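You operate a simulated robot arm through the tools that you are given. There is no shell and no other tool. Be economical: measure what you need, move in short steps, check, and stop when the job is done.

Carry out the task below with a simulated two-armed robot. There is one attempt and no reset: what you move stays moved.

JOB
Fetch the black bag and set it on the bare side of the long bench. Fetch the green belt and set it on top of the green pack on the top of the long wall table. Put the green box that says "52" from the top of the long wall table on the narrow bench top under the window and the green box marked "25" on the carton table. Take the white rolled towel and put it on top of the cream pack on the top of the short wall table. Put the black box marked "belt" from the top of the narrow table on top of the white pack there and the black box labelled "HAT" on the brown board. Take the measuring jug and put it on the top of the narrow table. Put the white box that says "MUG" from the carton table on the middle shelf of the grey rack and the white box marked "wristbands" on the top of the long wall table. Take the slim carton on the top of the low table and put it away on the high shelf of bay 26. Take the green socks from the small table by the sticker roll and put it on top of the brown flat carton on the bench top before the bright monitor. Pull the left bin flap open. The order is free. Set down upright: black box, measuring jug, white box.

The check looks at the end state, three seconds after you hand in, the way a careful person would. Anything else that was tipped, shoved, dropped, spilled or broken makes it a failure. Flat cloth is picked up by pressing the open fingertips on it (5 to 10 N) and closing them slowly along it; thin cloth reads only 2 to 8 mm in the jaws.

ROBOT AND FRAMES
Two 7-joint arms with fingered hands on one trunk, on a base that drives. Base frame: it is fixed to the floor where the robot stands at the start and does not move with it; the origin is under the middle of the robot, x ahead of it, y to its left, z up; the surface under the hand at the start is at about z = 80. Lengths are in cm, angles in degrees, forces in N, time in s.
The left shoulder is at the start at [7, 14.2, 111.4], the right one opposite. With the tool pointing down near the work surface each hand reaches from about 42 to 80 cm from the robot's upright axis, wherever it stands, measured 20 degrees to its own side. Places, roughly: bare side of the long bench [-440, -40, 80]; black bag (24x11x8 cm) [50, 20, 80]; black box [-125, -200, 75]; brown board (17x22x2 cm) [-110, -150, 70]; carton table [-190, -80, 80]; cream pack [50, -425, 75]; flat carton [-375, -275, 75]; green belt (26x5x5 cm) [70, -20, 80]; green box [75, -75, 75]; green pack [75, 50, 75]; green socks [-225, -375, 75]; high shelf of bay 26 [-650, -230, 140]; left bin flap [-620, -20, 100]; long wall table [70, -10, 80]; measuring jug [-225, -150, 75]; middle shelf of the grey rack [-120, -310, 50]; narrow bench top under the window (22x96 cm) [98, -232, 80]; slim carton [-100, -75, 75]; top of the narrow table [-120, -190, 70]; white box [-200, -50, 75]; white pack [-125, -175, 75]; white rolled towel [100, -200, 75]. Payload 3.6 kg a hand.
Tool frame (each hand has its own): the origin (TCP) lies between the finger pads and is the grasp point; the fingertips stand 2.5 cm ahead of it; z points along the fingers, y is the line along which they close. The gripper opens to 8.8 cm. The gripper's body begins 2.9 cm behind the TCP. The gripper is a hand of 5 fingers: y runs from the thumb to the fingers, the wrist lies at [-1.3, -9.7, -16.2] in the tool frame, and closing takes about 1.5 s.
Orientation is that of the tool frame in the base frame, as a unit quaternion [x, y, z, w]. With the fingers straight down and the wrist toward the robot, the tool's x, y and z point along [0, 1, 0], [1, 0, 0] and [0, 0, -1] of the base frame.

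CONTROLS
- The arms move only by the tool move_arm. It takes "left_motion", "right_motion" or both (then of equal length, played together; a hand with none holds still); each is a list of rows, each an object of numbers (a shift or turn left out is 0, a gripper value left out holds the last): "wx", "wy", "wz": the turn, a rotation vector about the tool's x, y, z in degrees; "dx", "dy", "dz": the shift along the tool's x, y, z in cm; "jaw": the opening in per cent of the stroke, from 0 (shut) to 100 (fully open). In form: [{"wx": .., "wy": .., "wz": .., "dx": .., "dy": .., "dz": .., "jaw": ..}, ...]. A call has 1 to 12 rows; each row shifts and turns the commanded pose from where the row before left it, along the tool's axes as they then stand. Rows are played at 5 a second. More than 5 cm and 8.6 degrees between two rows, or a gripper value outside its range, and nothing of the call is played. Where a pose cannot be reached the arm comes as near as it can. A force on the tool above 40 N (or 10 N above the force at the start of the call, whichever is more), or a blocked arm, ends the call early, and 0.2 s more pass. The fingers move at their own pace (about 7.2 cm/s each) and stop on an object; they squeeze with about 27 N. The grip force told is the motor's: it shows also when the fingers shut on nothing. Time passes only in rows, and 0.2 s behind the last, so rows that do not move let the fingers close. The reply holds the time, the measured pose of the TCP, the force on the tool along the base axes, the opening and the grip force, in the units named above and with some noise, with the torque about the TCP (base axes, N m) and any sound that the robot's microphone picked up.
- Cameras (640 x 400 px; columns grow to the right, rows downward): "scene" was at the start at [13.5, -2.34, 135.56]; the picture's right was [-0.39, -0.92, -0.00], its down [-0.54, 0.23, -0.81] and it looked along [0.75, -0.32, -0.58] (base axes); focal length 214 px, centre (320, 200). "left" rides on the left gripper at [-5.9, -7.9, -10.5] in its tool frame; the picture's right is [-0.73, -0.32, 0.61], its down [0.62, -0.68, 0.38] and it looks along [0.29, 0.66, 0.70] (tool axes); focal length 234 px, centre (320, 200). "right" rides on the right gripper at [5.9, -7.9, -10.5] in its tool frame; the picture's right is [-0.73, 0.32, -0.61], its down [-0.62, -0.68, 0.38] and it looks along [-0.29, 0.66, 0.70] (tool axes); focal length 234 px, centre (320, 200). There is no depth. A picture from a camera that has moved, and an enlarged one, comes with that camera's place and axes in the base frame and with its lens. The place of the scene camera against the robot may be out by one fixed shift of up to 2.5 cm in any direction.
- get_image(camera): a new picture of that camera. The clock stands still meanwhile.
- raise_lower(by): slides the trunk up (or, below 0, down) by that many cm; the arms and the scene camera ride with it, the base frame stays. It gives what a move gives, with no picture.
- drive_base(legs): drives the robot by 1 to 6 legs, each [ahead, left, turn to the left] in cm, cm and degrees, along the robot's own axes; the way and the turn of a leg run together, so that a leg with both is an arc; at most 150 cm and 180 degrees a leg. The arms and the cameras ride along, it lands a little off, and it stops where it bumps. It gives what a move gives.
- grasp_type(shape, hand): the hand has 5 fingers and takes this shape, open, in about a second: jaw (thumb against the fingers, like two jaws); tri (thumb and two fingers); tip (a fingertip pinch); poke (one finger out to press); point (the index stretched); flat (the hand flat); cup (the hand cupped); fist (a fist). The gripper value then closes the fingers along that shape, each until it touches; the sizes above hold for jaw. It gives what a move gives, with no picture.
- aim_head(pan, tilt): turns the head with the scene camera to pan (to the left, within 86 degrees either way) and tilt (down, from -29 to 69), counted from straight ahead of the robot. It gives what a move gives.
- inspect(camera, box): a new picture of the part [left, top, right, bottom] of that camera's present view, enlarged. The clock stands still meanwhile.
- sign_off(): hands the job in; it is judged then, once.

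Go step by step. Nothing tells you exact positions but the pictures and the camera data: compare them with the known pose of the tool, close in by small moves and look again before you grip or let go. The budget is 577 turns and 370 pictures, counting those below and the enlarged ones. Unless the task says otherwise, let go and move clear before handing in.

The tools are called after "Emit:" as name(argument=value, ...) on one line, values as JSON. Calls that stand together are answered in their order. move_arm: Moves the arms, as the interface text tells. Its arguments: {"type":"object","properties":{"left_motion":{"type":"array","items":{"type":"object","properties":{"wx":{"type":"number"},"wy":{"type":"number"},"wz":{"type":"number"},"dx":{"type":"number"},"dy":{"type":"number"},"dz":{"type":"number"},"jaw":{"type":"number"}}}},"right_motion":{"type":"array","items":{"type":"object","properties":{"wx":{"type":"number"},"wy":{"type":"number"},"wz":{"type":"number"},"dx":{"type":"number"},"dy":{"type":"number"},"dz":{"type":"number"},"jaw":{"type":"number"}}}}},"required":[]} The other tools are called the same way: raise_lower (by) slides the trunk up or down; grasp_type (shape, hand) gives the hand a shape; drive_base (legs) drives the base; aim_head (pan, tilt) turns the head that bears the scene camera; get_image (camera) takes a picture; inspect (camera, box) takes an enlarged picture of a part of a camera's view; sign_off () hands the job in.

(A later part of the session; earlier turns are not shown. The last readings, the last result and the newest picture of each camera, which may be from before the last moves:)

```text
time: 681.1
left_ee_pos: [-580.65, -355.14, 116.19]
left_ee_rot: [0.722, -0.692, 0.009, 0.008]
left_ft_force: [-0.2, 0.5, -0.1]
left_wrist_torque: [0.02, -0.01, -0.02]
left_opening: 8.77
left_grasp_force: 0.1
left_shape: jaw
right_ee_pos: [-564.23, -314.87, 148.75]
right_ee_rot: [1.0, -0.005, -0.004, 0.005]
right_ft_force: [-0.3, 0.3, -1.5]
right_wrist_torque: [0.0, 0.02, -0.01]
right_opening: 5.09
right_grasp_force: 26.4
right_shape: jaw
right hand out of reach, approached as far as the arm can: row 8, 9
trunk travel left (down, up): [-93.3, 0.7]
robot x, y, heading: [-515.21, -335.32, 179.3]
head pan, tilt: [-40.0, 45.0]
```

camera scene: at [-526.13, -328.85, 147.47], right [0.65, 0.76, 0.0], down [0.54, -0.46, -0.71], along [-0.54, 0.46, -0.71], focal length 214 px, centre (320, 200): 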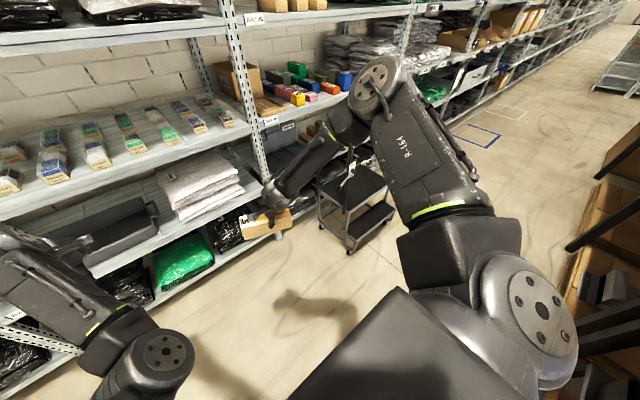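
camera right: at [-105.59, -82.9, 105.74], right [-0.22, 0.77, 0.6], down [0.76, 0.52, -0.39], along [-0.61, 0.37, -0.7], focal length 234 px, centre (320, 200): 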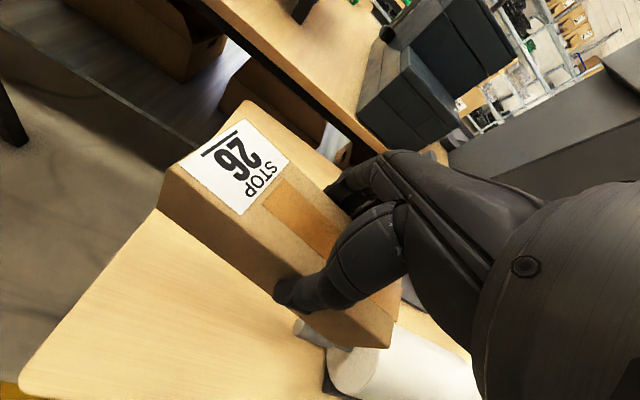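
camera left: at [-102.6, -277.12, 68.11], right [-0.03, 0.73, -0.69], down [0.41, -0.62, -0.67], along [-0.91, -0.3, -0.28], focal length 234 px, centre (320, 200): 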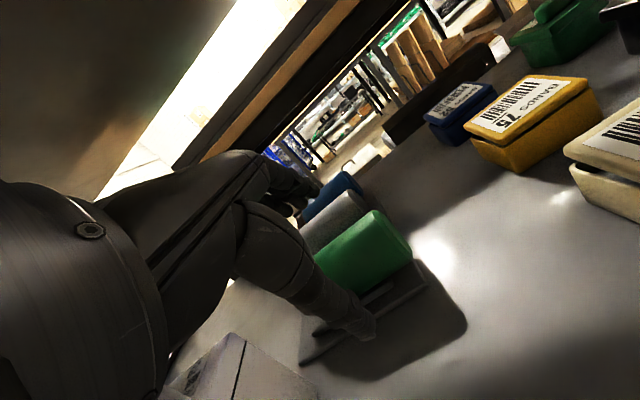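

Emit:
move_arm(left_motion=[{"dy": -4}, {"dy": -4}, {"dy": -4}, {"dy": -4}, {"dy": -4}, {"dy": -4}])

Emit:
drive_base(legs=[[40, -42, 0.8]])

Emit:
get_image(camera="right")

Emit:
aim_head(pan=-15, tilt=5)

Emit:
get_image(camera="scene")

```text
time: 682.1
left_ee_pos: [-572.85, -361.56, 111.07]
left_ee_rot: [0.744, -0.664, 0.04, 0.066]
left_ft_force: [0.2, 0.4, 0.0]
left_wrist_torque: [0.01, -0.03, 0.0]
left_opening: 8.77
left_grasp_force: 0.0
left_shape: jaw
left hand out of reach, approached as far as the arm can: row 1, 2, 3, 4, 5
right_ee_pos: [-564.32, -314.81, 148.52]
right_ee_rot: [1.0, -0.004, -0.003, 0.006]
right_ft_force: [0.0, 1.0, -1.6]
right_wrist_torque: [0.01, 0.0, 0.01]
right_opening: 5.1
right_grasp_force: 27.0
right_shape: jaw
trunk travel left (down, up): [-93.3, 0.7]
robot x, y, heading: [-515.2, -335.38, 179.4]
head pan, tilt: [-40.0, 45.0]
stopped in row 5 (left hand): the arm was blocked; the commanded pose is now the measured one
```

```text
time: 685.4
left_ee_pos: [-611.84, -320.04, 111.15]
left_ee_rot: [0.747, -0.66, 0.041, 0.066]
left_ft_force: [-0.3, 0.8, 0.7]
left_wrist_torque: [-0.02, 0.0, -0.01]
left_opening: 8.8
left_grasp_force: 0.0
left_shape: jaw
right_ee_pos: [-603.77, -273.11, 148.61]
right_ee_rot: [1.0, 0.002, -0.004, 0.007]
right_ft_force: [0.0, -0.1, -1.8]
right_wrist_torque: [0.02, 0.03, -0.02]
right_opening: 5.07
right_grasp_force: 26.7
right_shape: jaw
trunk travel left (down, up): [-93.3, 0.7]
robot x, y, heading: [-554.63, -293.32, 179.9]
head pan, tilt: [-40.0, 45.0]
```

```text
91 pictures are left
camera right: at [-597.9, -265.14, 158.81], right [-0.72, -0.32, 0.62], down [-0.63, 0.68, -0.39], along [-0.29, -0.67, -0.69], focal length 234 px, centre (320, 200)
```

right: 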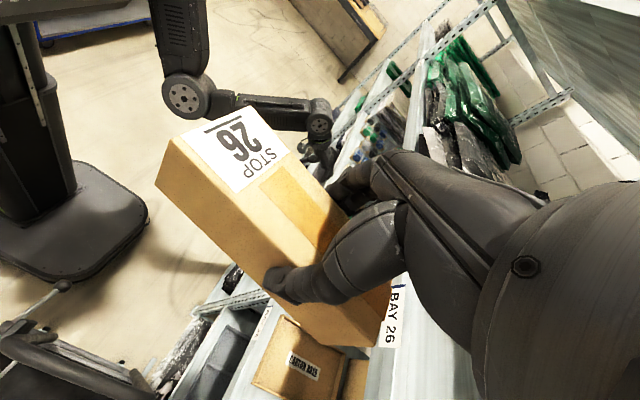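

```text
time: 686.5
left_ee_pos: [-611.93, -319.88, 111.15]
left_ee_rot: [0.748, -0.66, 0.041, 0.066]
left_ft_force: [0.2, 0.4, 0.2]
left_wrist_torque: [-0.01, 0.0, -0.02]
left_opening: 8.78
left_grasp_force: 0.1
left_shape: jaw
right_ee_pos: [-603.8, -273.16, 148.57]
right_ee_rot: [1.0, 0.002, -0.003, 0.006]
right_ft_force: [0.1, -0.1, -1.2]
right_wrist_torque: [-0.04, 0.0, 0.01]
right_opening: 5.09
right_grasp_force: 27.0
right_shape: jaw
trunk travel left (down, up): [-93.3, 0.7]
robot x, y, heading: [-554.54, -293.17, 179.6]
head pan, tilt: [-15.0, 5.0]
```

```text
90 pictures are left
camera scene: at [-568.17, -289.62, 168.76], right [0.26, 0.97, 0.0], down [0.09, -0.02, -1.0], along [-0.96, 0.26, -0.09], focal length 214 px, centre (320, 200)
```

scene: 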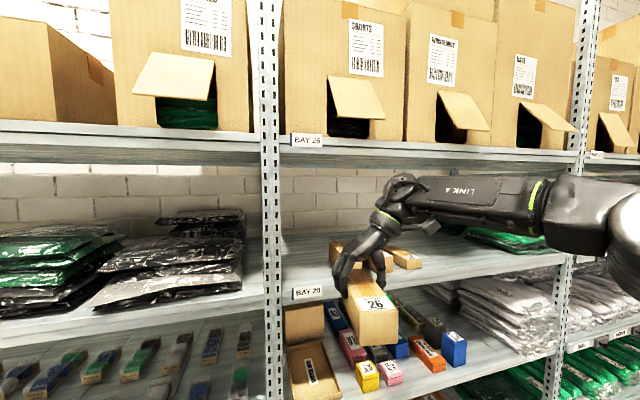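

Emit:
move_arm(left_motion=[{"dz": 4}, {"dz": 4}, {"dz": 4}, {"dz": 4}, {"dz": 4, "wz": -5}, {"dz": 4}, {"dy": -3}, {"dy": -3}, {"dy": -3}, {"dy": -3}])

```text
time: 688.7
left_ee_pos: [-600.61, -321.03, 86.96]
left_ee_rot: [0.775, -0.627, 0.038, 0.068]
left_ft_force: [-0.9, -0.4, 0.5]
left_wrist_torque: [-0.01, 0.01, 0.03]
left_opening: 8.78
left_grasp_force: 0.1
left_shape: jaw
right_ee_pos: [-603.71, -272.99, 148.53]
right_ee_rot: [1.0, 0.001, -0.004, 0.006]
right_ft_force: [-0.4, 0.0, -0.5]
right_wrist_torque: [0.0, 0.04, 0.01]
right_opening: 5.1
right_grasp_force: 26.8
right_shape: jaw
trunk travel left (down, up): [-93.3, 0.7]
robot x, y, heading: [-554.72, -293.22, 180.1]
head pan, tilt: [-15.0, 5.0]
```

Emit:
move_arm(left_motion=[{"dx": 4}, {"dx": 4}, {"dx": 4}, {"dx": 4}, {"dx": 4}, {"dx": 2, "dy": -3}, {"dy": -4}, {"dy": -4}, {"dy": -4}, {"dy": -4}])

```text
time: 690.9
left_ee_pos: [-577.53, -338.59, 89.0]
left_ee_rot: [0.775, -0.628, 0.037, 0.069]
left_ft_force: [0.0, 0.6, -0.2]
left_wrist_torque: [0.0, 0.0, 0.0]
left_opening: 8.79
left_grasp_force: 0.0
left_shape: jaw
right_ee_pos: [-603.65, -272.93, 148.55]
right_ee_rot: [1.0, 0.001, -0.004, 0.006]
right_ft_force: [0.8, 0.3, -1.2]
right_wrist_torque: [0.01, 0.01, 0.0]
right_opening: 5.09
right_grasp_force: 27.2
right_shape: jaw
trunk travel left (down, up): [-93.3, 0.7]
robot x, y, heading: [-554.15, -293.39, 180.0]
head pan, tilt: [-15.0, 5.0]
```

Left hand is tucked back. Drive in.

Emit:
drive_base(legs=[[24, 2, 0]])

Emit:
get_image(camera="scene")

Emit:
get_image(camera="right")

```text
time: 692.7
left_ee_pos: [-601.47, -340.6, 89.02]
left_ee_rot: [0.774, -0.628, 0.036, 0.069]
left_ft_force: [-0.5, 0.0, 0.5]
left_wrist_torque: [0.03, 0.03, 0.02]
left_opening: 8.8
left_grasp_force: 0.1
left_shape: jaw
right_ee_pos: [-627.42, -274.87, 148.65]
right_ee_rot: [1.0, 0.0, -0.004, 0.006]
right_ft_force: [0.6, -1.0, -0.9]
right_wrist_torque: [-0.03, 0.03, -0.04]
right_opening: 5.09
right_grasp_force: 26.7
right_shape: jaw
trunk travel left (down, up): [-93.3, 0.7]
robot x, y, heading: [-578.47, -295.38, 179.9]
head pan, tilt: [-15.0, 5.0]
```

```text
89 pictures are left
camera scene: at [-591.82, -291.5, 168.81], right [0.26, 0.96, 0.0], down [0.08, -0.02, -1.0], along [-0.96, 0.26, -0.08], focal length 214 px, centre (320, 200)
```

scene: 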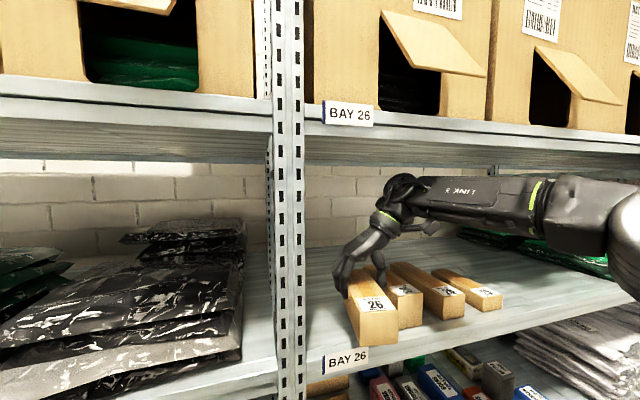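

```text
88 pictures are left
camera right: at [-621.65, -266.84, 158.87], right [-0.72, -0.32, 0.62], down [-0.63, 0.68, -0.39], along [-0.29, -0.67, -0.69], focal length 234 px, centre (320, 200)
```

right: 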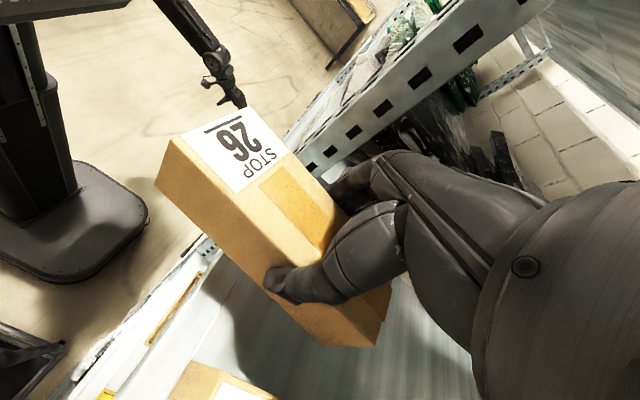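

Emit:
drive_base(legs=[[8.5, 0, 0]])

Emit:
raise_lower(by=-3)

Emit:
get_image(camera="right")

Emit:
inspect(camera="scene", box=[270, 170, 510, 390])

```text
time: 693.8
left_ee_pos: [-609.83, -340.46, 89.09]
left_ee_rot: [0.775, -0.627, 0.036, 0.069]
left_ft_force: [-0.1, -0.4, 0.8]
left_wrist_torque: [-0.01, 0.01, 0.02]
left_opening: 8.77
left_grasp_force: 0.2
left_shape: jaw
right_ee_pos: [-635.63, -275.0, 148.89]
right_ee_rot: [1.0, 0.001, -0.007, 0.007]
right_ft_force: [0.4, -0.3, -0.6]
right_wrist_torque: [-0.01, 0.04, 0.01]
right_opening: 5.08
right_grasp_force: 26.4
right_shape: jaw
trunk travel left (down, up): [-93.3, 0.7]
robot x, y, heading: [-587.36, -295.18, 179.6]
head pan, tilt: [-15.0, 5.0]
```

```text
time: 694.5
left_ee_pos: [-610.4, -340.44, 85.82]
left_ee_rot: [0.775, -0.627, 0.038, 0.067]
left_ft_force: [0.3, -1.1, 0.2]
left_wrist_torque: [0.0, -0.01, -0.02]
left_opening: 8.76
left_grasp_force: 0.0
left_shape: jaw
right_ee_pos: [-636.57, -274.97, 145.46]
right_ee_rot: [1.0, 0.001, -0.002, 0.006]
right_ft_force: [-0.3, -0.3, -0.9]
right_wrist_torque: [-0.02, -0.01, 0.01]
right_opening: 5.11
right_grasp_force: 26.4
right_shape: jaw
trunk travel left (down, up): [-90.3, 3.7]
robot x, y, heading: [-587.41, -294.65, 180.0]
head pan, tilt: [-15.0, 5.0]
```

```text
87 pictures are left
camera right: at [-630.63, -266.82, 155.75], right [-0.72, -0.32, 0.62], down [-0.63, 0.68, -0.39], along [-0.29, -0.67, -0.69], focal length 234 px, centre (320, 200)
```

right: 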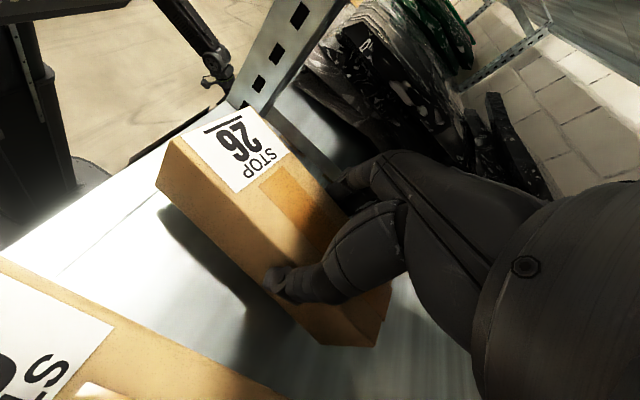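

```text
1.82 times, centred on (390, 280) of scene
camera zoom: at [-600.85, -291.5, 165.76], right [0.26, 0.96, 0.0], down [0.08, -0.02, -1.0], along [-0.96, 0.26, -0.09], focal length 390 px, centre (193, 54)
```

zoom: 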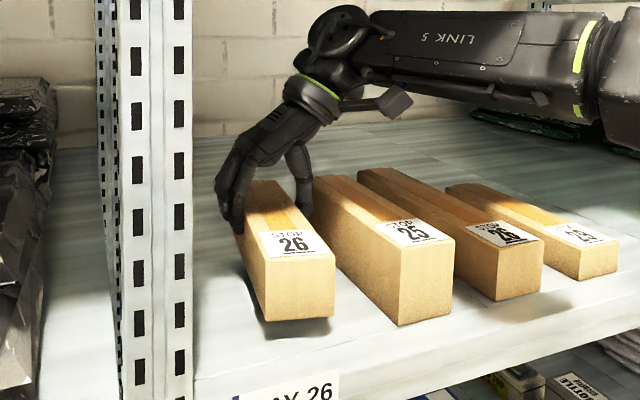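

Nicely positioned next to the other stop cartons. Lower until contact.

Emit:
raise_lower(by=-1)

Emit:
raise_lower(by=-0.7)

```text
time: 695.1
left_ee_pos: [-610.28, -340.48, 84.94]
left_ee_rot: [0.774, -0.628, 0.039, 0.067]
left_ft_force: [-0.4, -0.3, -0.1]
left_wrist_torque: [0.0, -0.01, 0.02]
left_opening: 8.78
left_grasp_force: 0.0
left_shape: jaw
right_ee_pos: [-636.52, -274.88, 144.49]
right_ee_rot: [1.0, 0.0, -0.003, 0.006]
right_ft_force: [0.4, 0.4, -1.8]
right_wrist_torque: [0.01, 0.02, 0.02]
right_opening: 5.12
right_grasp_force: 26.9
right_shape: jaw
trunk travel left (down, up): [-89.3, 4.7]
robot x, y, heading: [-587.31, -294.94, 179.9]
head pan, tilt: [-15.0, 5.0]
```

```text
time: 695.6
left_ee_pos: [-610.27, -340.39, 84.16]
left_ee_rot: [0.774, -0.629, 0.039, 0.068]
left_ft_force: [-0.4, 0.4, 0.0]
left_wrist_torque: [-0.03, 0.05, -0.01]
left_opening: 8.79
left_grasp_force: 0.0
left_shape: jaw
right_ee_pos: [-636.43, -274.93, 143.87]
right_ee_rot: [1.0, 0.0, -0.004, 0.007]
right_ft_force: [-0.6, -0.4, -1.7]
right_wrist_torque: [-0.01, 0.02, 0.01]
right_opening: 5.08
right_grasp_force: 26.6
right_shape: jaw
trunk travel left (down, up): [-88.6, 5.4]
robot x, y, heading: [-587.16, -295.07, 179.8]
head pan, tilt: [-15.0, 5.0]
```

Emit:
raise_lower(by=-0.6)

Emit:
raise_lower(by=-0.6)

```text
time: 696.2
left_ee_pos: [-610.21, -340.41, 83.71]
left_ee_rot: [0.775, -0.627, 0.039, 0.068]
left_ft_force: [-0.5, 0.5, 0.1]
left_wrist_torque: [-0.01, 0.02, -0.01]
left_opening: 8.79
left_grasp_force: 0.0
left_shape: jaw
right_ee_pos: [-636.23, -274.84, 143.4]
right_ee_rot: [1.0, 0.001, -0.005, 0.006]
right_ft_force: [-0.8, 2.9, 8.2]
right_wrist_torque: [-0.08, 0.09, 0.0]
right_opening: 5.11
right_grasp_force: 27.5
right_shape: jaw
trunk travel left (down, up): [-88.0, 6.0]
robot x, y, heading: [-587.26, -295.51, 179.7]
head pan, tilt: [-15.0, 5.0]
```

```text
time: 696.9
left_ee_pos: [-610.27, -340.52, 82.99]
left_ee_rot: [0.775, -0.628, 0.037, 0.067]
left_ft_force: [-0.3, 0.3, -0.4]
left_wrist_torque: [0.04, 0.02, 0.02]
left_opening: 8.79
left_grasp_force: 0.0
left_shape: jaw
right_ee_pos: [-636.15, -274.95, 143.04]
right_ee_rot: [1.0, 0.0, -0.007, 0.008]
right_ft_force: [-1.1, 0.9, 19.7]
right_wrist_torque: [0.17, -0.16, -0.08]
right_opening: 5.04
right_grasp_force: 26.7
right_shape: jaw
trunk travel left (down, up): [-87.5, 6.5]
robot x, y, heading: [-586.94, -295.14, 179.7]
head pan, tilt: [-15.0, 5.0]
stopped: the force on the tool passed its limit at 41 N (the readings are from after the stop); the commanded pose is now the measured one
```

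Down. Open partway, raise, and back out.

Emit:
move_arm(right_motion=[{"dz": -0.3}, {"jaw": 65}, {"jaw": 70}, {"jaw": 78}, {"jaw": 78}, {"jaw": 78}])

Emit:
raise_lower(by=6)

Emit:
get_image(camera="scene")

```text
time: 698.3
left_ee_pos: [-610.33, -340.4, 83.01]
left_ee_rot: [0.774, -0.628, 0.038, 0.067]
left_ft_force: [-0.1, 0.9, 0.2]
left_wrist_torque: [0.0, 0.03, -0.04]
left_opening: 8.78
left_grasp_force: 0.1
left_shape: jaw
right_ee_pos: [-636.33, -274.93, 143.11]
right_ee_rot: [1.0, -0.001, -0.006, 0.008]
right_ft_force: [0.1, -0.2, 1.0]
right_wrist_torque: [0.02, -0.01, 0.01]
right_opening: 6.82
right_grasp_force: 0.1
right_shape: jaw
trunk travel left (down, up): [-87.5, 6.5]
robot x, y, heading: [-586.81, -294.78, 179.9]
head pan, tilt: [-15.0, 5.0]
```

```text
time: 699.3
left_ee_pos: [-610.36, -340.49, 89.03]
left_ee_rot: [0.775, -0.628, 0.039, 0.067]
left_ft_force: [0.4, -0.5, -0.8]
left_wrist_torque: [0.01, 0.04, -0.02]
left_opening: 8.8
left_grasp_force: 0.1
left_shape: jaw
right_ee_pos: [-636.38, -274.95, 149.21]
right_ee_rot: [1.0, -0.001, -0.007, 0.008]
right_ft_force: [0.1, -1.1, -0.3]
right_wrist_torque: [0.01, 0.0, -0.02]
right_opening: 6.85
right_grasp_force: 0.1
right_shape: jaw
trunk travel left (down, up): [-93.5, 0.5]
robot x, y, heading: [-587.57, -294.97, 179.4]
head pan, tilt: [-15.0, 5.0]
```

```text
85 pictures are left
camera scene: at [-600.78, -291.49, 168.92], right [0.26, 0.96, 0.0], down [0.08, -0.02, -1.0], along [-0.96, 0.26, -0.09], focal length 214 px, centre (320, 200)
```

scene: 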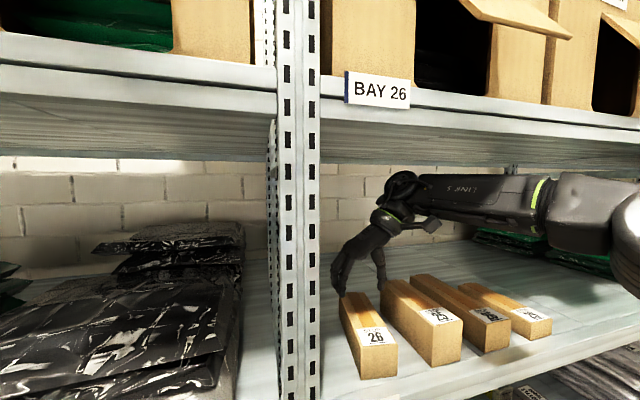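

Emit:
move_arm(right_motion=[{"dz": -1.5}, {"dz": -1.5}])

Emit:
drive_base(legs=[[-60, 0, 0]])

Emit:
aim_head(pan=-60, tilt=15)

Emit:
get_image(camera="scene")

```text
time: 699.9
left_ee_pos: [-610.27, -340.55, 89.0]
left_ee_rot: [0.774, -0.628, 0.037, 0.068]
left_ft_force: [-0.8, 0.0, 0.9]
left_wrist_torque: [-0.06, -0.01, 0.0]
left_opening: 8.77
left_grasp_force: 0.1
left_shape: jaw
right_ee_pos: [-635.23, -275.86, 150.62]
right_ee_rot: [1.0, -0.002, -0.009, 0.007]
right_ft_force: [0.0, 0.0, 0.8]
right_wrist_torque: [0.01, 0.02, 0.01]
right_opening: 6.85
right_grasp_force: 0.1
right_shape: jaw
right hand out of reach, approached as far as the arm can: row 1, 2
trunk travel left (down, up): [-93.5, 0.5]
robot x, y, heading: [-587.45, -295.15, 179.7]
head pan, tilt: [-15.0, 5.0]
```

```text
time: 703.3
left_ee_pos: [-550.66, -340.77, 89.08]
left_ee_rot: [0.772, -0.631, 0.038, 0.067]
left_ft_force: [-0.4, 0.3, 0.0]
left_wrist_torque: [0.0, 0.0, 0.0]
left_opening: 8.77
left_grasp_force: 0.0
left_shape: jaw
right_ee_pos: [-575.03, -275.89, 150.6]
right_ee_rot: [1.0, -0.006, -0.008, 0.008]
right_ft_force: [-0.2, 0.3, 0.5]
right_wrist_torque: [-0.02, -0.05, 0.02]
right_opening: 6.85
right_grasp_force: 0.1
right_shape: jaw
trunk travel left (down, up): [-93.5, 0.5]
robot x, y, heading: [-526.68, -295.72, 179.2]
head pan, tilt: [-15.0, 5.0]
```

```text
time: 704.4
left_ee_pos: [-550.51, -340.73, 88.97]
left_ee_rot: [0.771, -0.632, 0.038, 0.068]
left_ft_force: [-0.9, 0.5, 0.2]
left_wrist_torque: [-0.01, -0.03, 0.0]
left_opening: 8.8
left_grasp_force: 0.1
left_shape: jaw
right_ee_pos: [-574.77, -275.86, 150.59]
right_ee_rot: [1.0, -0.006, -0.008, 0.008]
right_ft_force: [1.0, 0.1, 0.2]
right_wrist_torque: [-0.03, 0.02, -0.04]
right_opening: 6.85
right_grasp_force: 0.1
right_shape: jaw
trunk travel left (down, up): [-93.5, 0.5]
robot x, y, heading: [-527.04, -295.42, 179.4]
head pan, tilt: [-60.0, 15.0]
```

```text
84 pictures are left
camera scene: at [-536.28, -286.28, 167.3], right [0.87, 0.49, 0.0], down [0.13, -0.23, -0.97], along [-0.47, 0.84, -0.26], focal length 214 px, centre (320, 200)
```

scene: 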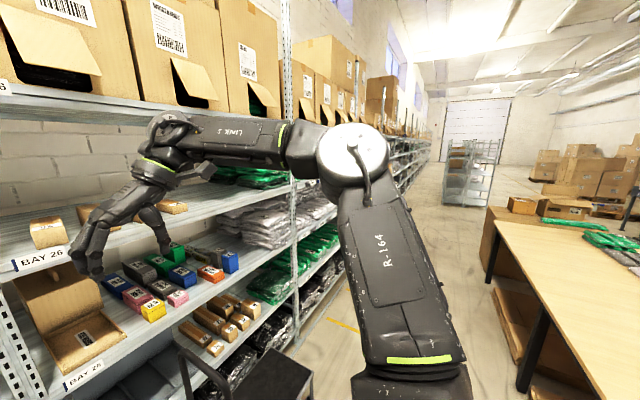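

Carton stored. Next the bin flap around y≈-20: strafe up the aisle.

Emit:
drive_base(legs=[[8, 0, 0.5], [0, -120, 0], [0, -120, 0]])

Emit:
raise_lower(by=-25)

Emit:
aim_head(pan=-10, tilt=25)

Emit:
get_image(camera="scene")

```text
time: 716.9
left_ee_pos: [-554.88, -99.87, 88.93]
left_ee_rot: [0.767, -0.637, 0.038, 0.067]
left_ft_force: [0.5, 1.2, 0.4]
left_wrist_torque: [-0.05, 0.02, 0.0]
left_opening: 8.8
left_grasp_force: 0.1
left_shape: jaw
right_ee_pos: [-578.08, -34.81, 150.52]
right_ee_rot: [1.0, -0.014, -0.008, 0.008]
right_ft_force: [0.1, -0.2, 0.3]
right_wrist_torque: [0.02, -0.01, -0.01]
right_opening: 6.84
right_grasp_force: 0.1
right_shape: jaw
trunk travel left (down, up): [-93.5, 0.5]
robot x, y, heading: [-530.83, -54.7, 178.3]
head pan, tilt: [-60.0, 15.0]
```

```text
time: 719.5
left_ee_pos: [-554.91, -99.73, 63.97]
left_ee_rot: [0.767, -0.637, 0.038, 0.068]
left_ft_force: [0.2, -0.5, -0.1]
left_wrist_torque: [0.02, 0.01, 0.0]
left_opening: 8.81
left_grasp_force: 0.0
left_shape: jaw
right_ee_pos: [-578.25, -34.61, 125.45]
right_ee_rot: [1.0, -0.014, -0.008, 0.008]
right_ft_force: [-0.3, 0.0, -0.2]
right_wrist_torque: [-0.01, 0.03, -0.02]
right_opening: 6.82
right_grasp_force: 0.0
right_shape: jaw
trunk travel left (down, up): [-68.5, 25.5]
robot x, y, heading: [-530.7, -55.2, 178.5]
head pan, tilt: [-60.0, 15.0]
```

```text
time: 720.6
left_ee_pos: [-554.91, -99.82, 64.04]
left_ee_rot: [0.768, -0.636, 0.038, 0.068]
left_ft_force: [-0.3, 0.6, -0.2]
left_wrist_torque: [0.02, 0.01, 0.0]
left_opening: 8.77
left_grasp_force: 0.1
left_shape: jaw
right_ee_pos: [-578.28, -34.62, 125.48]
right_ee_rot: [1.0, -0.014, -0.009, 0.007]
right_ft_force: [-0.4, -0.9, -0.4]
right_wrist_torque: [-0.03, -0.04, -0.02]
right_opening: 6.85
right_grasp_force: 0.1
right_shape: jaw
trunk travel left (down, up): [-68.5, 25.5]
robot x, y, heading: [-530.93, -54.81, 178.5]
head pan, tilt: [-10.0, 25.0]
```

```text
83 pictures are left
camera scene: at [-544.41, -51.89, 140.68], right [0.2, 0.98, 0.0], down [0.41, -0.09, -0.91], along [-0.89, 0.18, -0.42], focal length 214 px, centre (320, 200)
```

scene: 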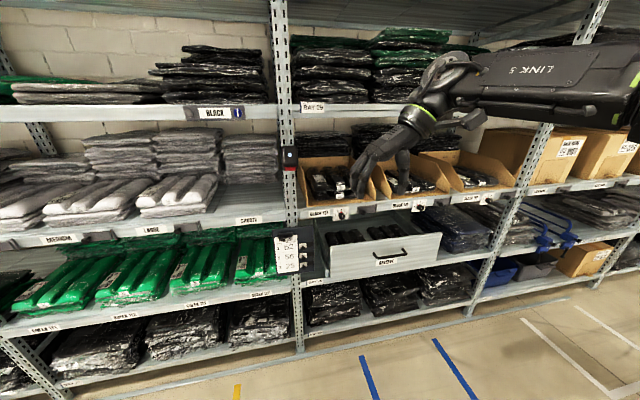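

Emit:
inspect(camera="scene", box=[270, 130, 530, 290])

```text
2.46 times, centred on (400, 210) of scene
camera zoom: at [-544.41, -51.89, 140.68], right [0.2, 0.98, 0.0], down [0.41, -0.09, -0.91], along [-0.89, 0.18, -0.42], focal length 528 px, centre (123, 175)
```

zoom: 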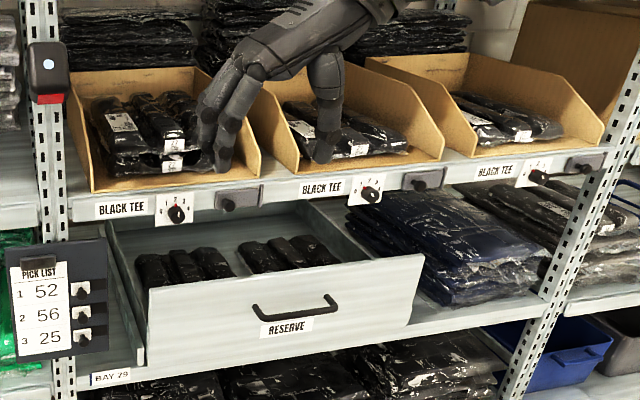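

Emit:
inspect(camera="scene", box=[325, 195, 395, 230])

```text
9.14 times, centred on (360, 212) of scene
camera zoom: at [-544.41, -51.89, 140.68], right [0.2, 0.98, 0.0], down [0.41, -0.09, -0.91], along [-0.89, 0.18, -0.42], focal length 1961 px, centre (-46, 86)
```

zoom: 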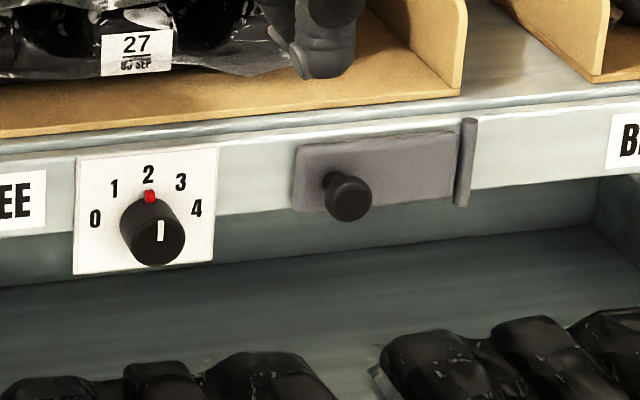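

The left bin's flap is a small plate hinged on its right, with a knob at about [-621,-16,95]. I pitch the right hand 40° and move nearer, tip shape.

Emit:
grasp_type(shape="tip", hand="right")

Emit:
move_arm(right_motion=[{"wy": -8}, {"wy": -8}, {"wy": -8}, {"wy": -8}, {"wy": -8}])

Emit:
drive_base(legs=[[14, -16, 1.3]])

Emit:
get_image(camera="right")

Emit:
get_image(camera="scene")

```text
time: 721.5
left_ee_pos: [-554.87, -99.87, 64.04]
left_ee_rot: [0.767, -0.637, 0.037, 0.068]
left_ft_force: [-0.1, -0.6, -0.3]
left_wrist_torque: [0.0, 0.02, -0.02]
left_opening: 8.82
left_grasp_force: 0.0
left_shape: jaw
right_ee_pos: [-578.32, -34.61, 125.54]
right_ee_rot: [1.0, -0.014, -0.007, 0.008]
right_ft_force: [-0.1, 0.0, -0.7]
right_wrist_torque: [0.03, 0.0, 0.02]
right_opening: 8.8
right_grasp_force: 0.1
right_shape: tip
trunk travel left (down, up): [-68.5, 25.5]
robot x, y, heading: [-531.24, -55.07, 178.5]
head pan, tilt: [-10.0, 25.0]
```

```text
time: 722.7
left_ee_pos: [-554.94, -99.8, 63.96]
left_ee_rot: [0.767, -0.636, 0.038, 0.069]
left_ft_force: [0.1, 0.3, -0.7]
left_wrist_torque: [0.03, 0.03, -0.01]
left_opening: 8.78
left_grasp_force: 0.1
left_shape: jaw
right_ee_pos: [-578.13, -34.53, 125.63]
right_ee_rot: [0.936, -0.015, -0.351, 0.003]
right_ft_force: [-0.6, -0.1, -0.4]
right_wrist_torque: [0.0, 0.03, -0.01]
right_opening: 8.78
right_grasp_force: 0.0
right_shape: tip
trunk travel left (down, up): [-68.5, 25.5]
robot x, y, heading: [-530.71, -55.06, 178.4]
head pan, tilt: [-10.0, 25.0]
```

```text
time: 724.4
left_ee_pos: [-567.55, -84.42, 64.07]
left_ee_rot: [0.775, -0.627, 0.038, 0.068]
left_ft_force: [0.4, 0.4, -0.3]
left_wrist_torque: [-0.01, 0.02, 0.03]
left_opening: 8.78
left_grasp_force: 0.1
left_shape: jaw
right_ee_pos: [-592.5, -19.78, 125.45]
right_ee_rot: [0.937, -0.004, -0.349, 0.007]
right_ft_force: [0.5, -1.5, 0.6]
right_wrist_torque: [-0.01, 0.02, 0.01]
right_opening: 8.8
right_grasp_force: 0.1
right_shape: tip
trunk travel left (down, up): [-68.5, 25.5]
robot x, y, heading: [-544.78, -38.87, 179.6]
head pan, tilt: [-10.0, 25.0]
```

```text
80 pictures are left
camera right: at [-581.27, -11.8, 129.31], right [-0.15, -0.31, 0.94], down [-0.72, 0.69, 0.11], along [-0.68, -0.66, -0.33], focal length 234 px, centre (320, 200)
```

right: 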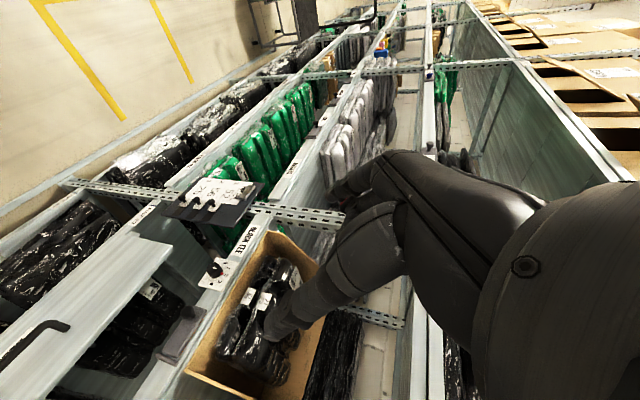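

```text
79 pictures are left
camera scene: at [-558.25, -36.21, 140.68], right [0.18, 0.98, 0.0], down [0.42, -0.07, -0.91], along [-0.89, 0.16, -0.42], focal length 214 px, centre (320, 200)
```

scene: 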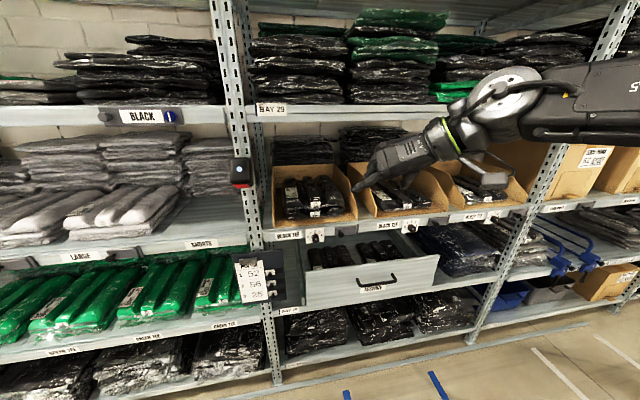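

Emit:
inspect(camera="right", box=[140, 240, 260, 380])

Emit:
inspect(camera="scene", box=[310, 215, 380, 255])

```text
2.86 times, centred on (200, 310) of right
camera zoom: at [-581.27, -11.8, 129.31], right [-0.15, -0.31, 0.94], down [-0.72, 0.69, 0.11], along [-0.68, -0.66, -0.33], focal length 669 px, centre (663, -114)
```

zoom: 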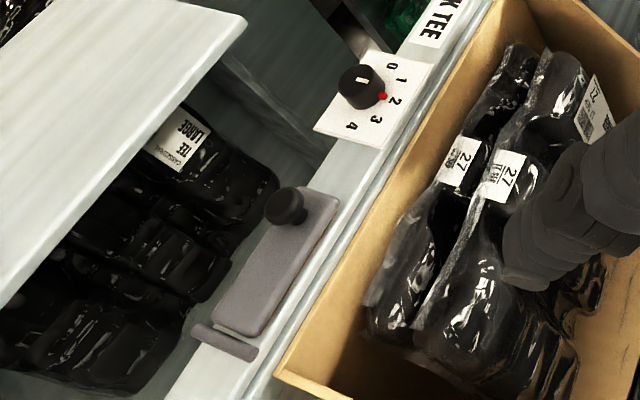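

```text
9.14 times, centred on (345, 235) of scene
camera zoom: at [-558.25, -36.21, 140.68], right [0.18, 0.98, 0.0], down [0.42, -0.07, -0.91], along [-0.89, 0.16, -0.42], focal length 1961 px, centre (91, -120)
```

zoom: 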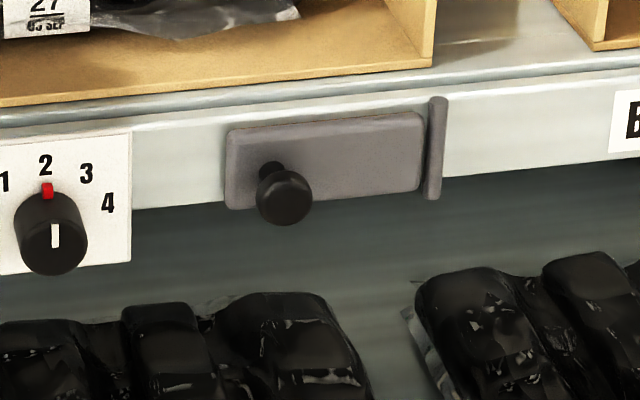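

Knob located at ≈[-618.4,-17.9,97.5]. I drive 10 closer and go to a pre-grasp.

Emit:
drive_base(legs=[[10, 0, 0]])

Emit:
move_arm(right_motion=[{"dx": 3, "dy": -1, "dz": 3}, {"dx": 3.3, "dy": -0.9, "dz": 3}, {"dz": 4.2}, {"dz": 4.2}, {"dz": 4.2}, {"dz": 4.2}])

Emit:
inspect(camera="right", box=[160, 120, 400, 360])

Emit:
inspect(camera="scene", box=[290, 180, 430, 280])

```text
time: 725.5
left_ee_pos: [-577.55, -84.2, 64.05]
left_ee_rot: [0.774, -0.628, 0.039, 0.068]
left_ft_force: [0.5, -0.5, 0.5]
left_wrist_torque: [0.01, 0.01, -0.01]
left_opening: 8.78
left_grasp_force: 0.0
left_shape: jaw
right_ee_pos: [-602.48, -19.67, 125.55]
right_ee_rot: [0.937, -0.004, -0.349, 0.007]
right_ft_force: [0.3, 0.1, -0.1]
right_wrist_torque: [0.02, -0.03, 0.0]
right_opening: 8.8
right_grasp_force: 0.0
right_shape: tip
trunk travel left (down, up): [-68.5, 25.5]
robot x, y, heading: [-554.59, -38.97, 179.7]
head pan, tilt: [-10.0, 25.0]
```

```text
time: 726.9
left_ee_pos: [-577.69, -84.41, 64.0]
left_ee_rot: [0.774, -0.629, 0.04, 0.067]
left_ft_force: [-0.8, -0.1, 0.2]
left_wrist_torque: [-0.03, -0.01, -0.02]
left_opening: 8.78
left_grasp_force: 0.1
left_shape: jaw
right_ee_pos: [-612.98, -18.12, 104.05]
right_ee_rot: [0.937, -0.004, -0.35, 0.007]
right_ft_force: [-0.8, -0.7, -0.4]
right_wrist_torque: [0.0, 0.03, -0.01]
right_opening: 8.8
right_grasp_force: 0.0
right_shape: tip
trunk travel left (down, up): [-68.5, 25.5]
robot x, y, heading: [-554.48, -38.7, 179.4]
head pan, tilt: [-10.0, 25.0]
```

```text
1.67 times, centred on (280, 240) of right
camera zoom: at [-601.71, -10.14, 107.82], right [-0.15, -0.31, 0.94], down [-0.72, 0.69, 0.11], along [-0.68, -0.66, -0.33], focal length 390 px, centre (387, 133)
```

zoom: 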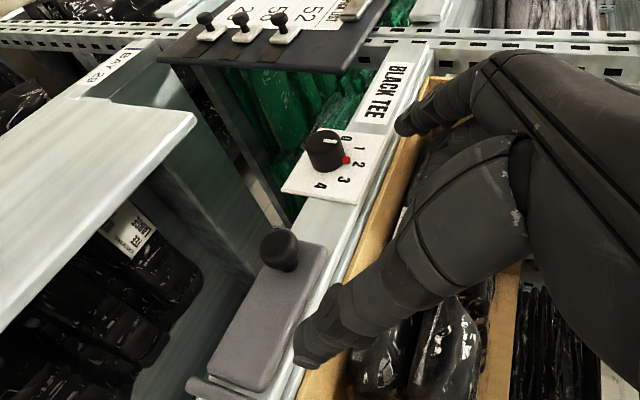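

```text
4.00 times, centred on (360, 230) of scene
camera zoom: at [-568.47, -36.12, 140.66], right [0.18, 0.98, 0.0], down [0.42, -0.08, -0.91], along [-0.89, 0.16, -0.42], focal length 858 px, centre (160, 80)
```

zoom: 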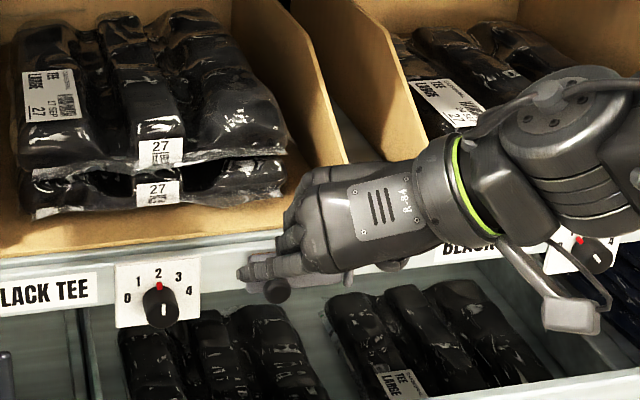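

Emit:
move_arm(right_motion=[{"dx": 0.5, "dy": -0.7, "dz": 2.5}, {"dz": 2.5}, {"dz": 1.5}])

Emit:
inspect(camera="right", box=[160, 120, 400, 360])

Emit:
inspect(camera="scene", box=[310, 210, 400, 270])

```text
time: 727.7
left_ee_pos: [-577.52, -84.31, 64.02]
left_ee_rot: [0.774, -0.628, 0.039, 0.067]
left_ft_force: [-0.1, 0.4, -0.1]
left_wrist_torque: [0.03, 0.0, 0.02]
left_opening: 8.76
left_grasp_force: 0.1
left_shape: jaw
right_ee_pos: [-616.53, -17.46, 98.92]
right_ee_rot: [0.937, -0.004, -0.349, 0.007]
right_ft_force: [0.8, 0.3, 0.6]
right_wrist_torque: [-0.02, -0.01, -0.01]
right_opening: 8.83
right_grasp_force: 0.0
right_shape: tip
trunk travel left (down, up): [-68.5, 25.5]
robot x, y, heading: [-554.93, -38.94, 179.9]
head pan, tilt: [-10.0, 25.0]
```

```text
1.67 times, centred on (280, 240) of right
camera zoom: at [-605.38, -9.51, 102.72], right [-0.15, -0.31, 0.94], down [-0.72, 0.69, 0.11], along [-0.68, -0.66, -0.33], focal length 390 px, centre (387, 133)
```

zoom: 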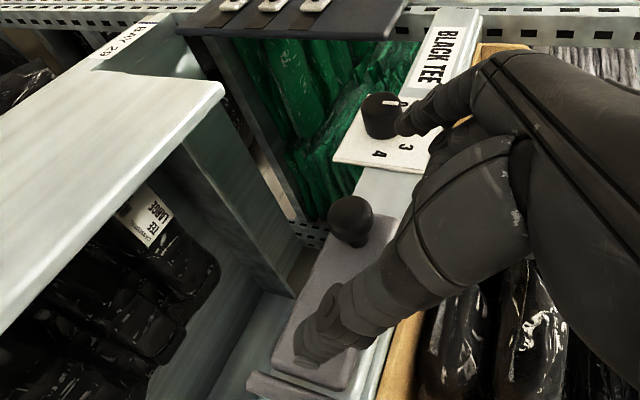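

```text
6.67 times, centred on (355, 240) of scene
camera zoom: at [-568.28, -36.14, 140.68], right [0.18, 0.98, 0.0], down [0.42, -0.08, -0.91], along [-0.89, 0.16, -0.42], focal length 1430 px, centre (87, -67)
```

zoom: 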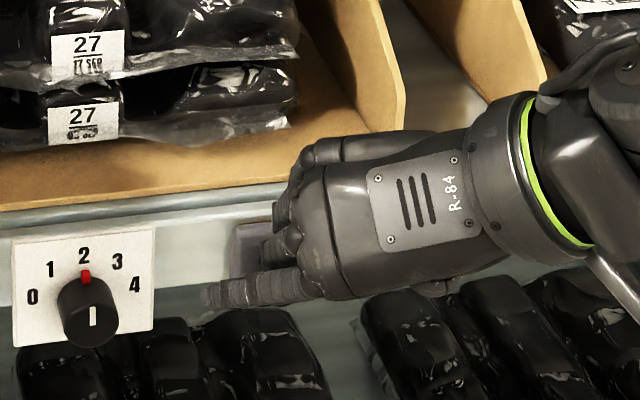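

Emit:
move_arm(right_motion=[{"jaw": 50}, {"jaw": 50}, {"jaw": 50}, {"dy": -0.5, "dz": 1}, {"dz": 1}])

Emit:
inspect(camera="right", box=[200, 120, 420, 340])

```text
time: 728.9
left_ee_pos: [-577.53, -84.3, 63.98]
left_ee_rot: [0.775, -0.628, 0.038, 0.068]
left_ft_force: [0.4, -0.4, 0.2]
left_wrist_torque: [0.04, 0.02, -0.02]
left_opening: 8.79
left_grasp_force: 0.2
left_shape: jaw
right_ee_pos: [-617.91, -16.85, 97.22]
right_ee_rot: [0.937, -0.005, -0.349, 0.007]
right_ft_force: [0.7, 0.1, -0.7]
right_wrist_torque: [0.0, 0.02, 0.01]
right_opening: 4.43
right_grasp_force: 0.0
right_shape: tip
trunk travel left (down, up): [-68.5, 25.5]
robot x, y, heading: [-554.37, -38.85, 179.9]
head pan, tilt: [-10.0, 25.0]
```

```text
1.82 times, centred on (310, 230) of right
camera zoom: at [-606.67, -9.02, 101.14], right [-0.15, -0.31, 0.94], down [-0.72, 0.69, 0.11], along [-0.68, -0.66, -0.33], focal length 426 px, centre (338, 146)
```

zoom: 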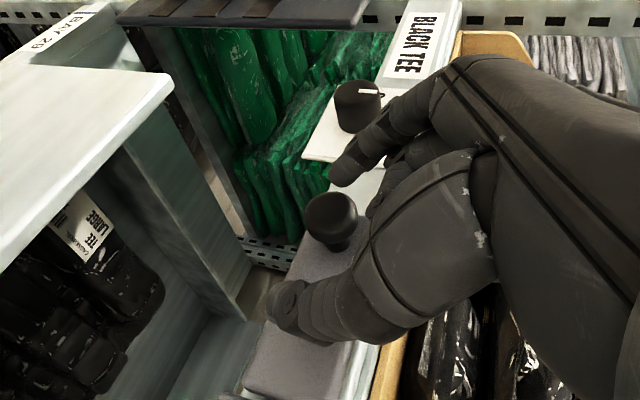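

Emit:
move_arm(right_motion=[{"dz": 0.6}, {"jaw": 35}, {"jaw": 20}, {"jaw": 0}, {"jaw": 0}, {"jaw": 0}])

Emit:
inspect(camera="right", box=[200, 120, 420, 340])

```text
time: 730.3
left_ee_pos: [-577.6, -84.37, 64.11]
left_ee_rot: [0.774, -0.628, 0.038, 0.067]
left_ft_force: [-0.2, -0.3, 0.8]
left_wrist_torque: [0.0, -0.01, -0.01]
left_opening: 8.79
left_grasp_force: 0.0
left_shape: jaw
right_ee_pos: [-618.29, -16.96, 96.94]
right_ee_rot: [0.937, -0.005, -0.35, 0.007]
right_ft_force: [2.8, -3.2, -1.8]
right_wrist_torque: [-0.01, -0.09, 0.15]
right_opening: 0.85
right_grasp_force: 27.0
right_shape: tip
trunk travel left (down, up): [-68.5, 25.5]
robot x, y, heading: [-554.64, -38.67, 179.7]
head pan, tilt: [-10.0, 25.0]
```

```text
1.82 times, centred on (310, 230) of right
camera zoom: at [-606.99, -9.08, 100.73], right [-0.15, -0.31, 0.94], down [-0.72, 0.69, 0.11], along [-0.68, -0.66, -0.33], focal length 426 px, centre (338, 146)
```

zoom: 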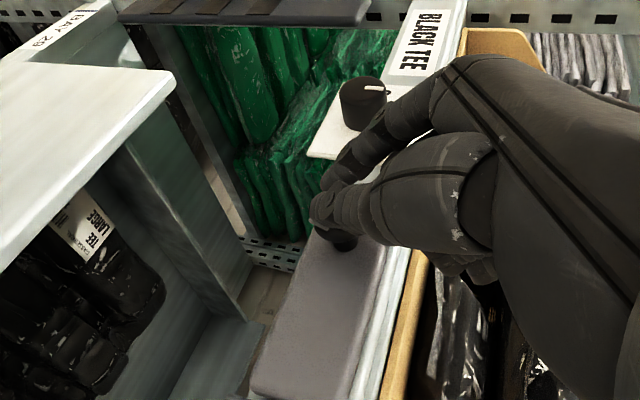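

Closed at 0.85 — apparently on the knob's neck. Pull outward along the arc (out and right).

Emit:
move_arm(right_motion=[{"dx": 0.76, "dz": -0.65, "dy": -0.1}, {"dx": 0.76, "dz": -0.65, "dy": -0.3}])

Emit:
inspect(camera="right", box=[200, 120, 420, 340])

```text
time: 730.9
left_ee_pos: [-577.62, -84.25, 64.04]
left_ee_rot: [0.774, -0.628, 0.039, 0.066]
left_ft_force: [0.0, 0.8, -0.5]
left_wrist_torque: [0.0, -0.01, -0.01]
left_opening: 8.8
left_grasp_force: 0.1
left_shape: jaw
right_ee_pos: [-616.18, -16.6, 97.0]
right_ee_rot: [0.937, -0.004, -0.35, 0.007]
right_ft_force: [0.2, 0.3, -0.4]
right_wrist_torque: [0.0, -0.02, 0.0]
right_opening: 0.61
right_grasp_force: 26.9
right_shape: tip
trunk travel left (down, up): [-68.5, 25.5]
robot x, y, heading: [-554.51, -38.85, 179.7]
head pan, tilt: [-10.0, 25.0]
```

```text
1.82 times, centred on (310, 230) of right
camera zoom: at [-605.0, -8.61, 100.76], right [-0.15, -0.31, 0.94], down [-0.72, 0.69, 0.11], along [-0.68, -0.66, -0.32], focal length 426 px, centre (338, 146)
```

zoom: 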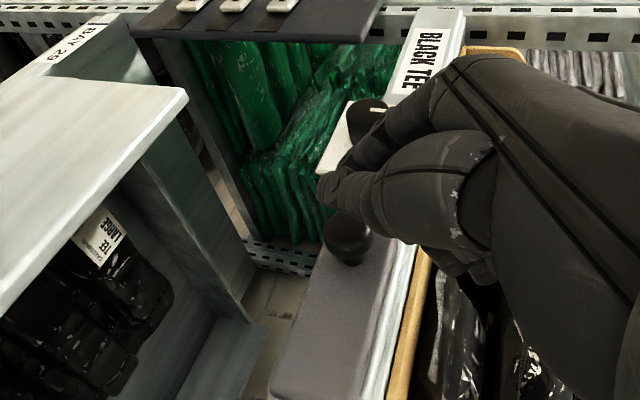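

It slipped off: the tip pinch meets ~1 cm toward the index side. I correct by that offset and retry.

Emit:
move_arm(right_motion=[{"dx": -1.5, "dz": -2.2}, {"jaw": 55}, {"jaw": 55}, {"dy": -0.7}, {"dx": -0.2, "dz": 2}, {"dz": 1.2}])

Emit:
inspect(camera="right", box=[200, 120, 420, 340])

```text
time: 732.3
left_ee_pos: [-577.6, -84.36, 64.05]
left_ee_rot: [0.774, -0.628, 0.038, 0.068]
left_ft_force: [0.3, 0.2, -0.3]
left_wrist_torque: [0.02, -0.01, 0.01]
left_opening: 8.81
left_grasp_force: 0.1
left_shape: jaw
right_ee_pos: [-618.09, -15.79, 97.28]
right_ee_rot: [0.936, -0.005, -0.351, 0.007]
right_ft_force: [2.9, 0.4, -0.4]
right_wrist_torque: [0.03, -0.05, 0.1]
right_opening: 4.94
right_grasp_force: 0.1
right_shape: tip
trunk travel left (down, up): [-68.5, 25.5]
robot x, y, heading: [-554.45, -39.13, 179.7]
head pan, tilt: [-10.0, 25.0]
```

```text
1.82 times, centred on (310, 230) of right
camera zoom: at [-606.82, -7.89, 101.12], right [-0.15, -0.31, 0.94], down [-0.72, 0.69, 0.11], along [-0.68, -0.66, -0.32], focal length 426 px, centre (338, 146)
```

zoom: 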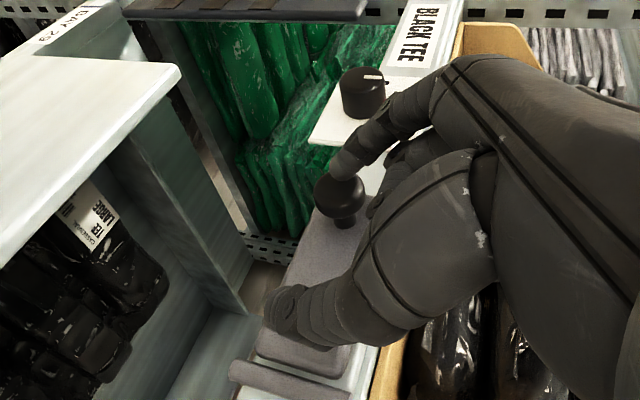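

Emit:
move_arm(right_motion=[{"dy": 0.5}, {"dz": 0.4}, {"jaw": 35}, {"jaw": 20}, {"jaw": 0}, {"jaw": 0}, {"jaw": 0}])

Emit:
inspect(camera="right", box=[200, 120, 420, 340])

```text
time: 733.9
left_ee_pos: [-577.56, -84.44, 63.94]
left_ee_rot: [0.775, -0.627, 0.036, 0.066]
left_ft_force: [-0.2, -0.3, -0.5]
left_wrist_torque: [-0.01, 0.01, 0.0]
left_opening: 8.77
left_grasp_force: 0.0
left_shape: jaw
right_ee_pos: [-618.47, -16.74, 96.95]
right_ee_rot: [0.936, -0.003, -0.351, 0.007]
right_ft_force: [5.3, -15.9, -0.4]
right_wrist_torque: [-0.24, -0.09, 0.41]
right_opening: 1.17
right_grasp_force: 27.1
right_shape: tip
trunk travel left (down, up): [-68.5, 25.5]
robot x, y, heading: [-554.34, -39.24, 179.7]
head pan, tilt: [-10.0, 25.0]
```

```text
1.82 times, centred on (310, 230) of right
camera zoom: at [-607.17, -8.81, 100.85], right [-0.15, -0.31, 0.94], down [-0.72, 0.68, 0.11], along [-0.67, -0.66, -0.33], focal length 426 px, centre (338, 146)
```

zoom: 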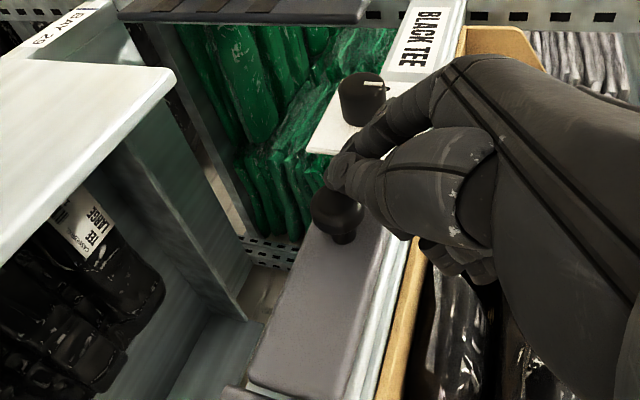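

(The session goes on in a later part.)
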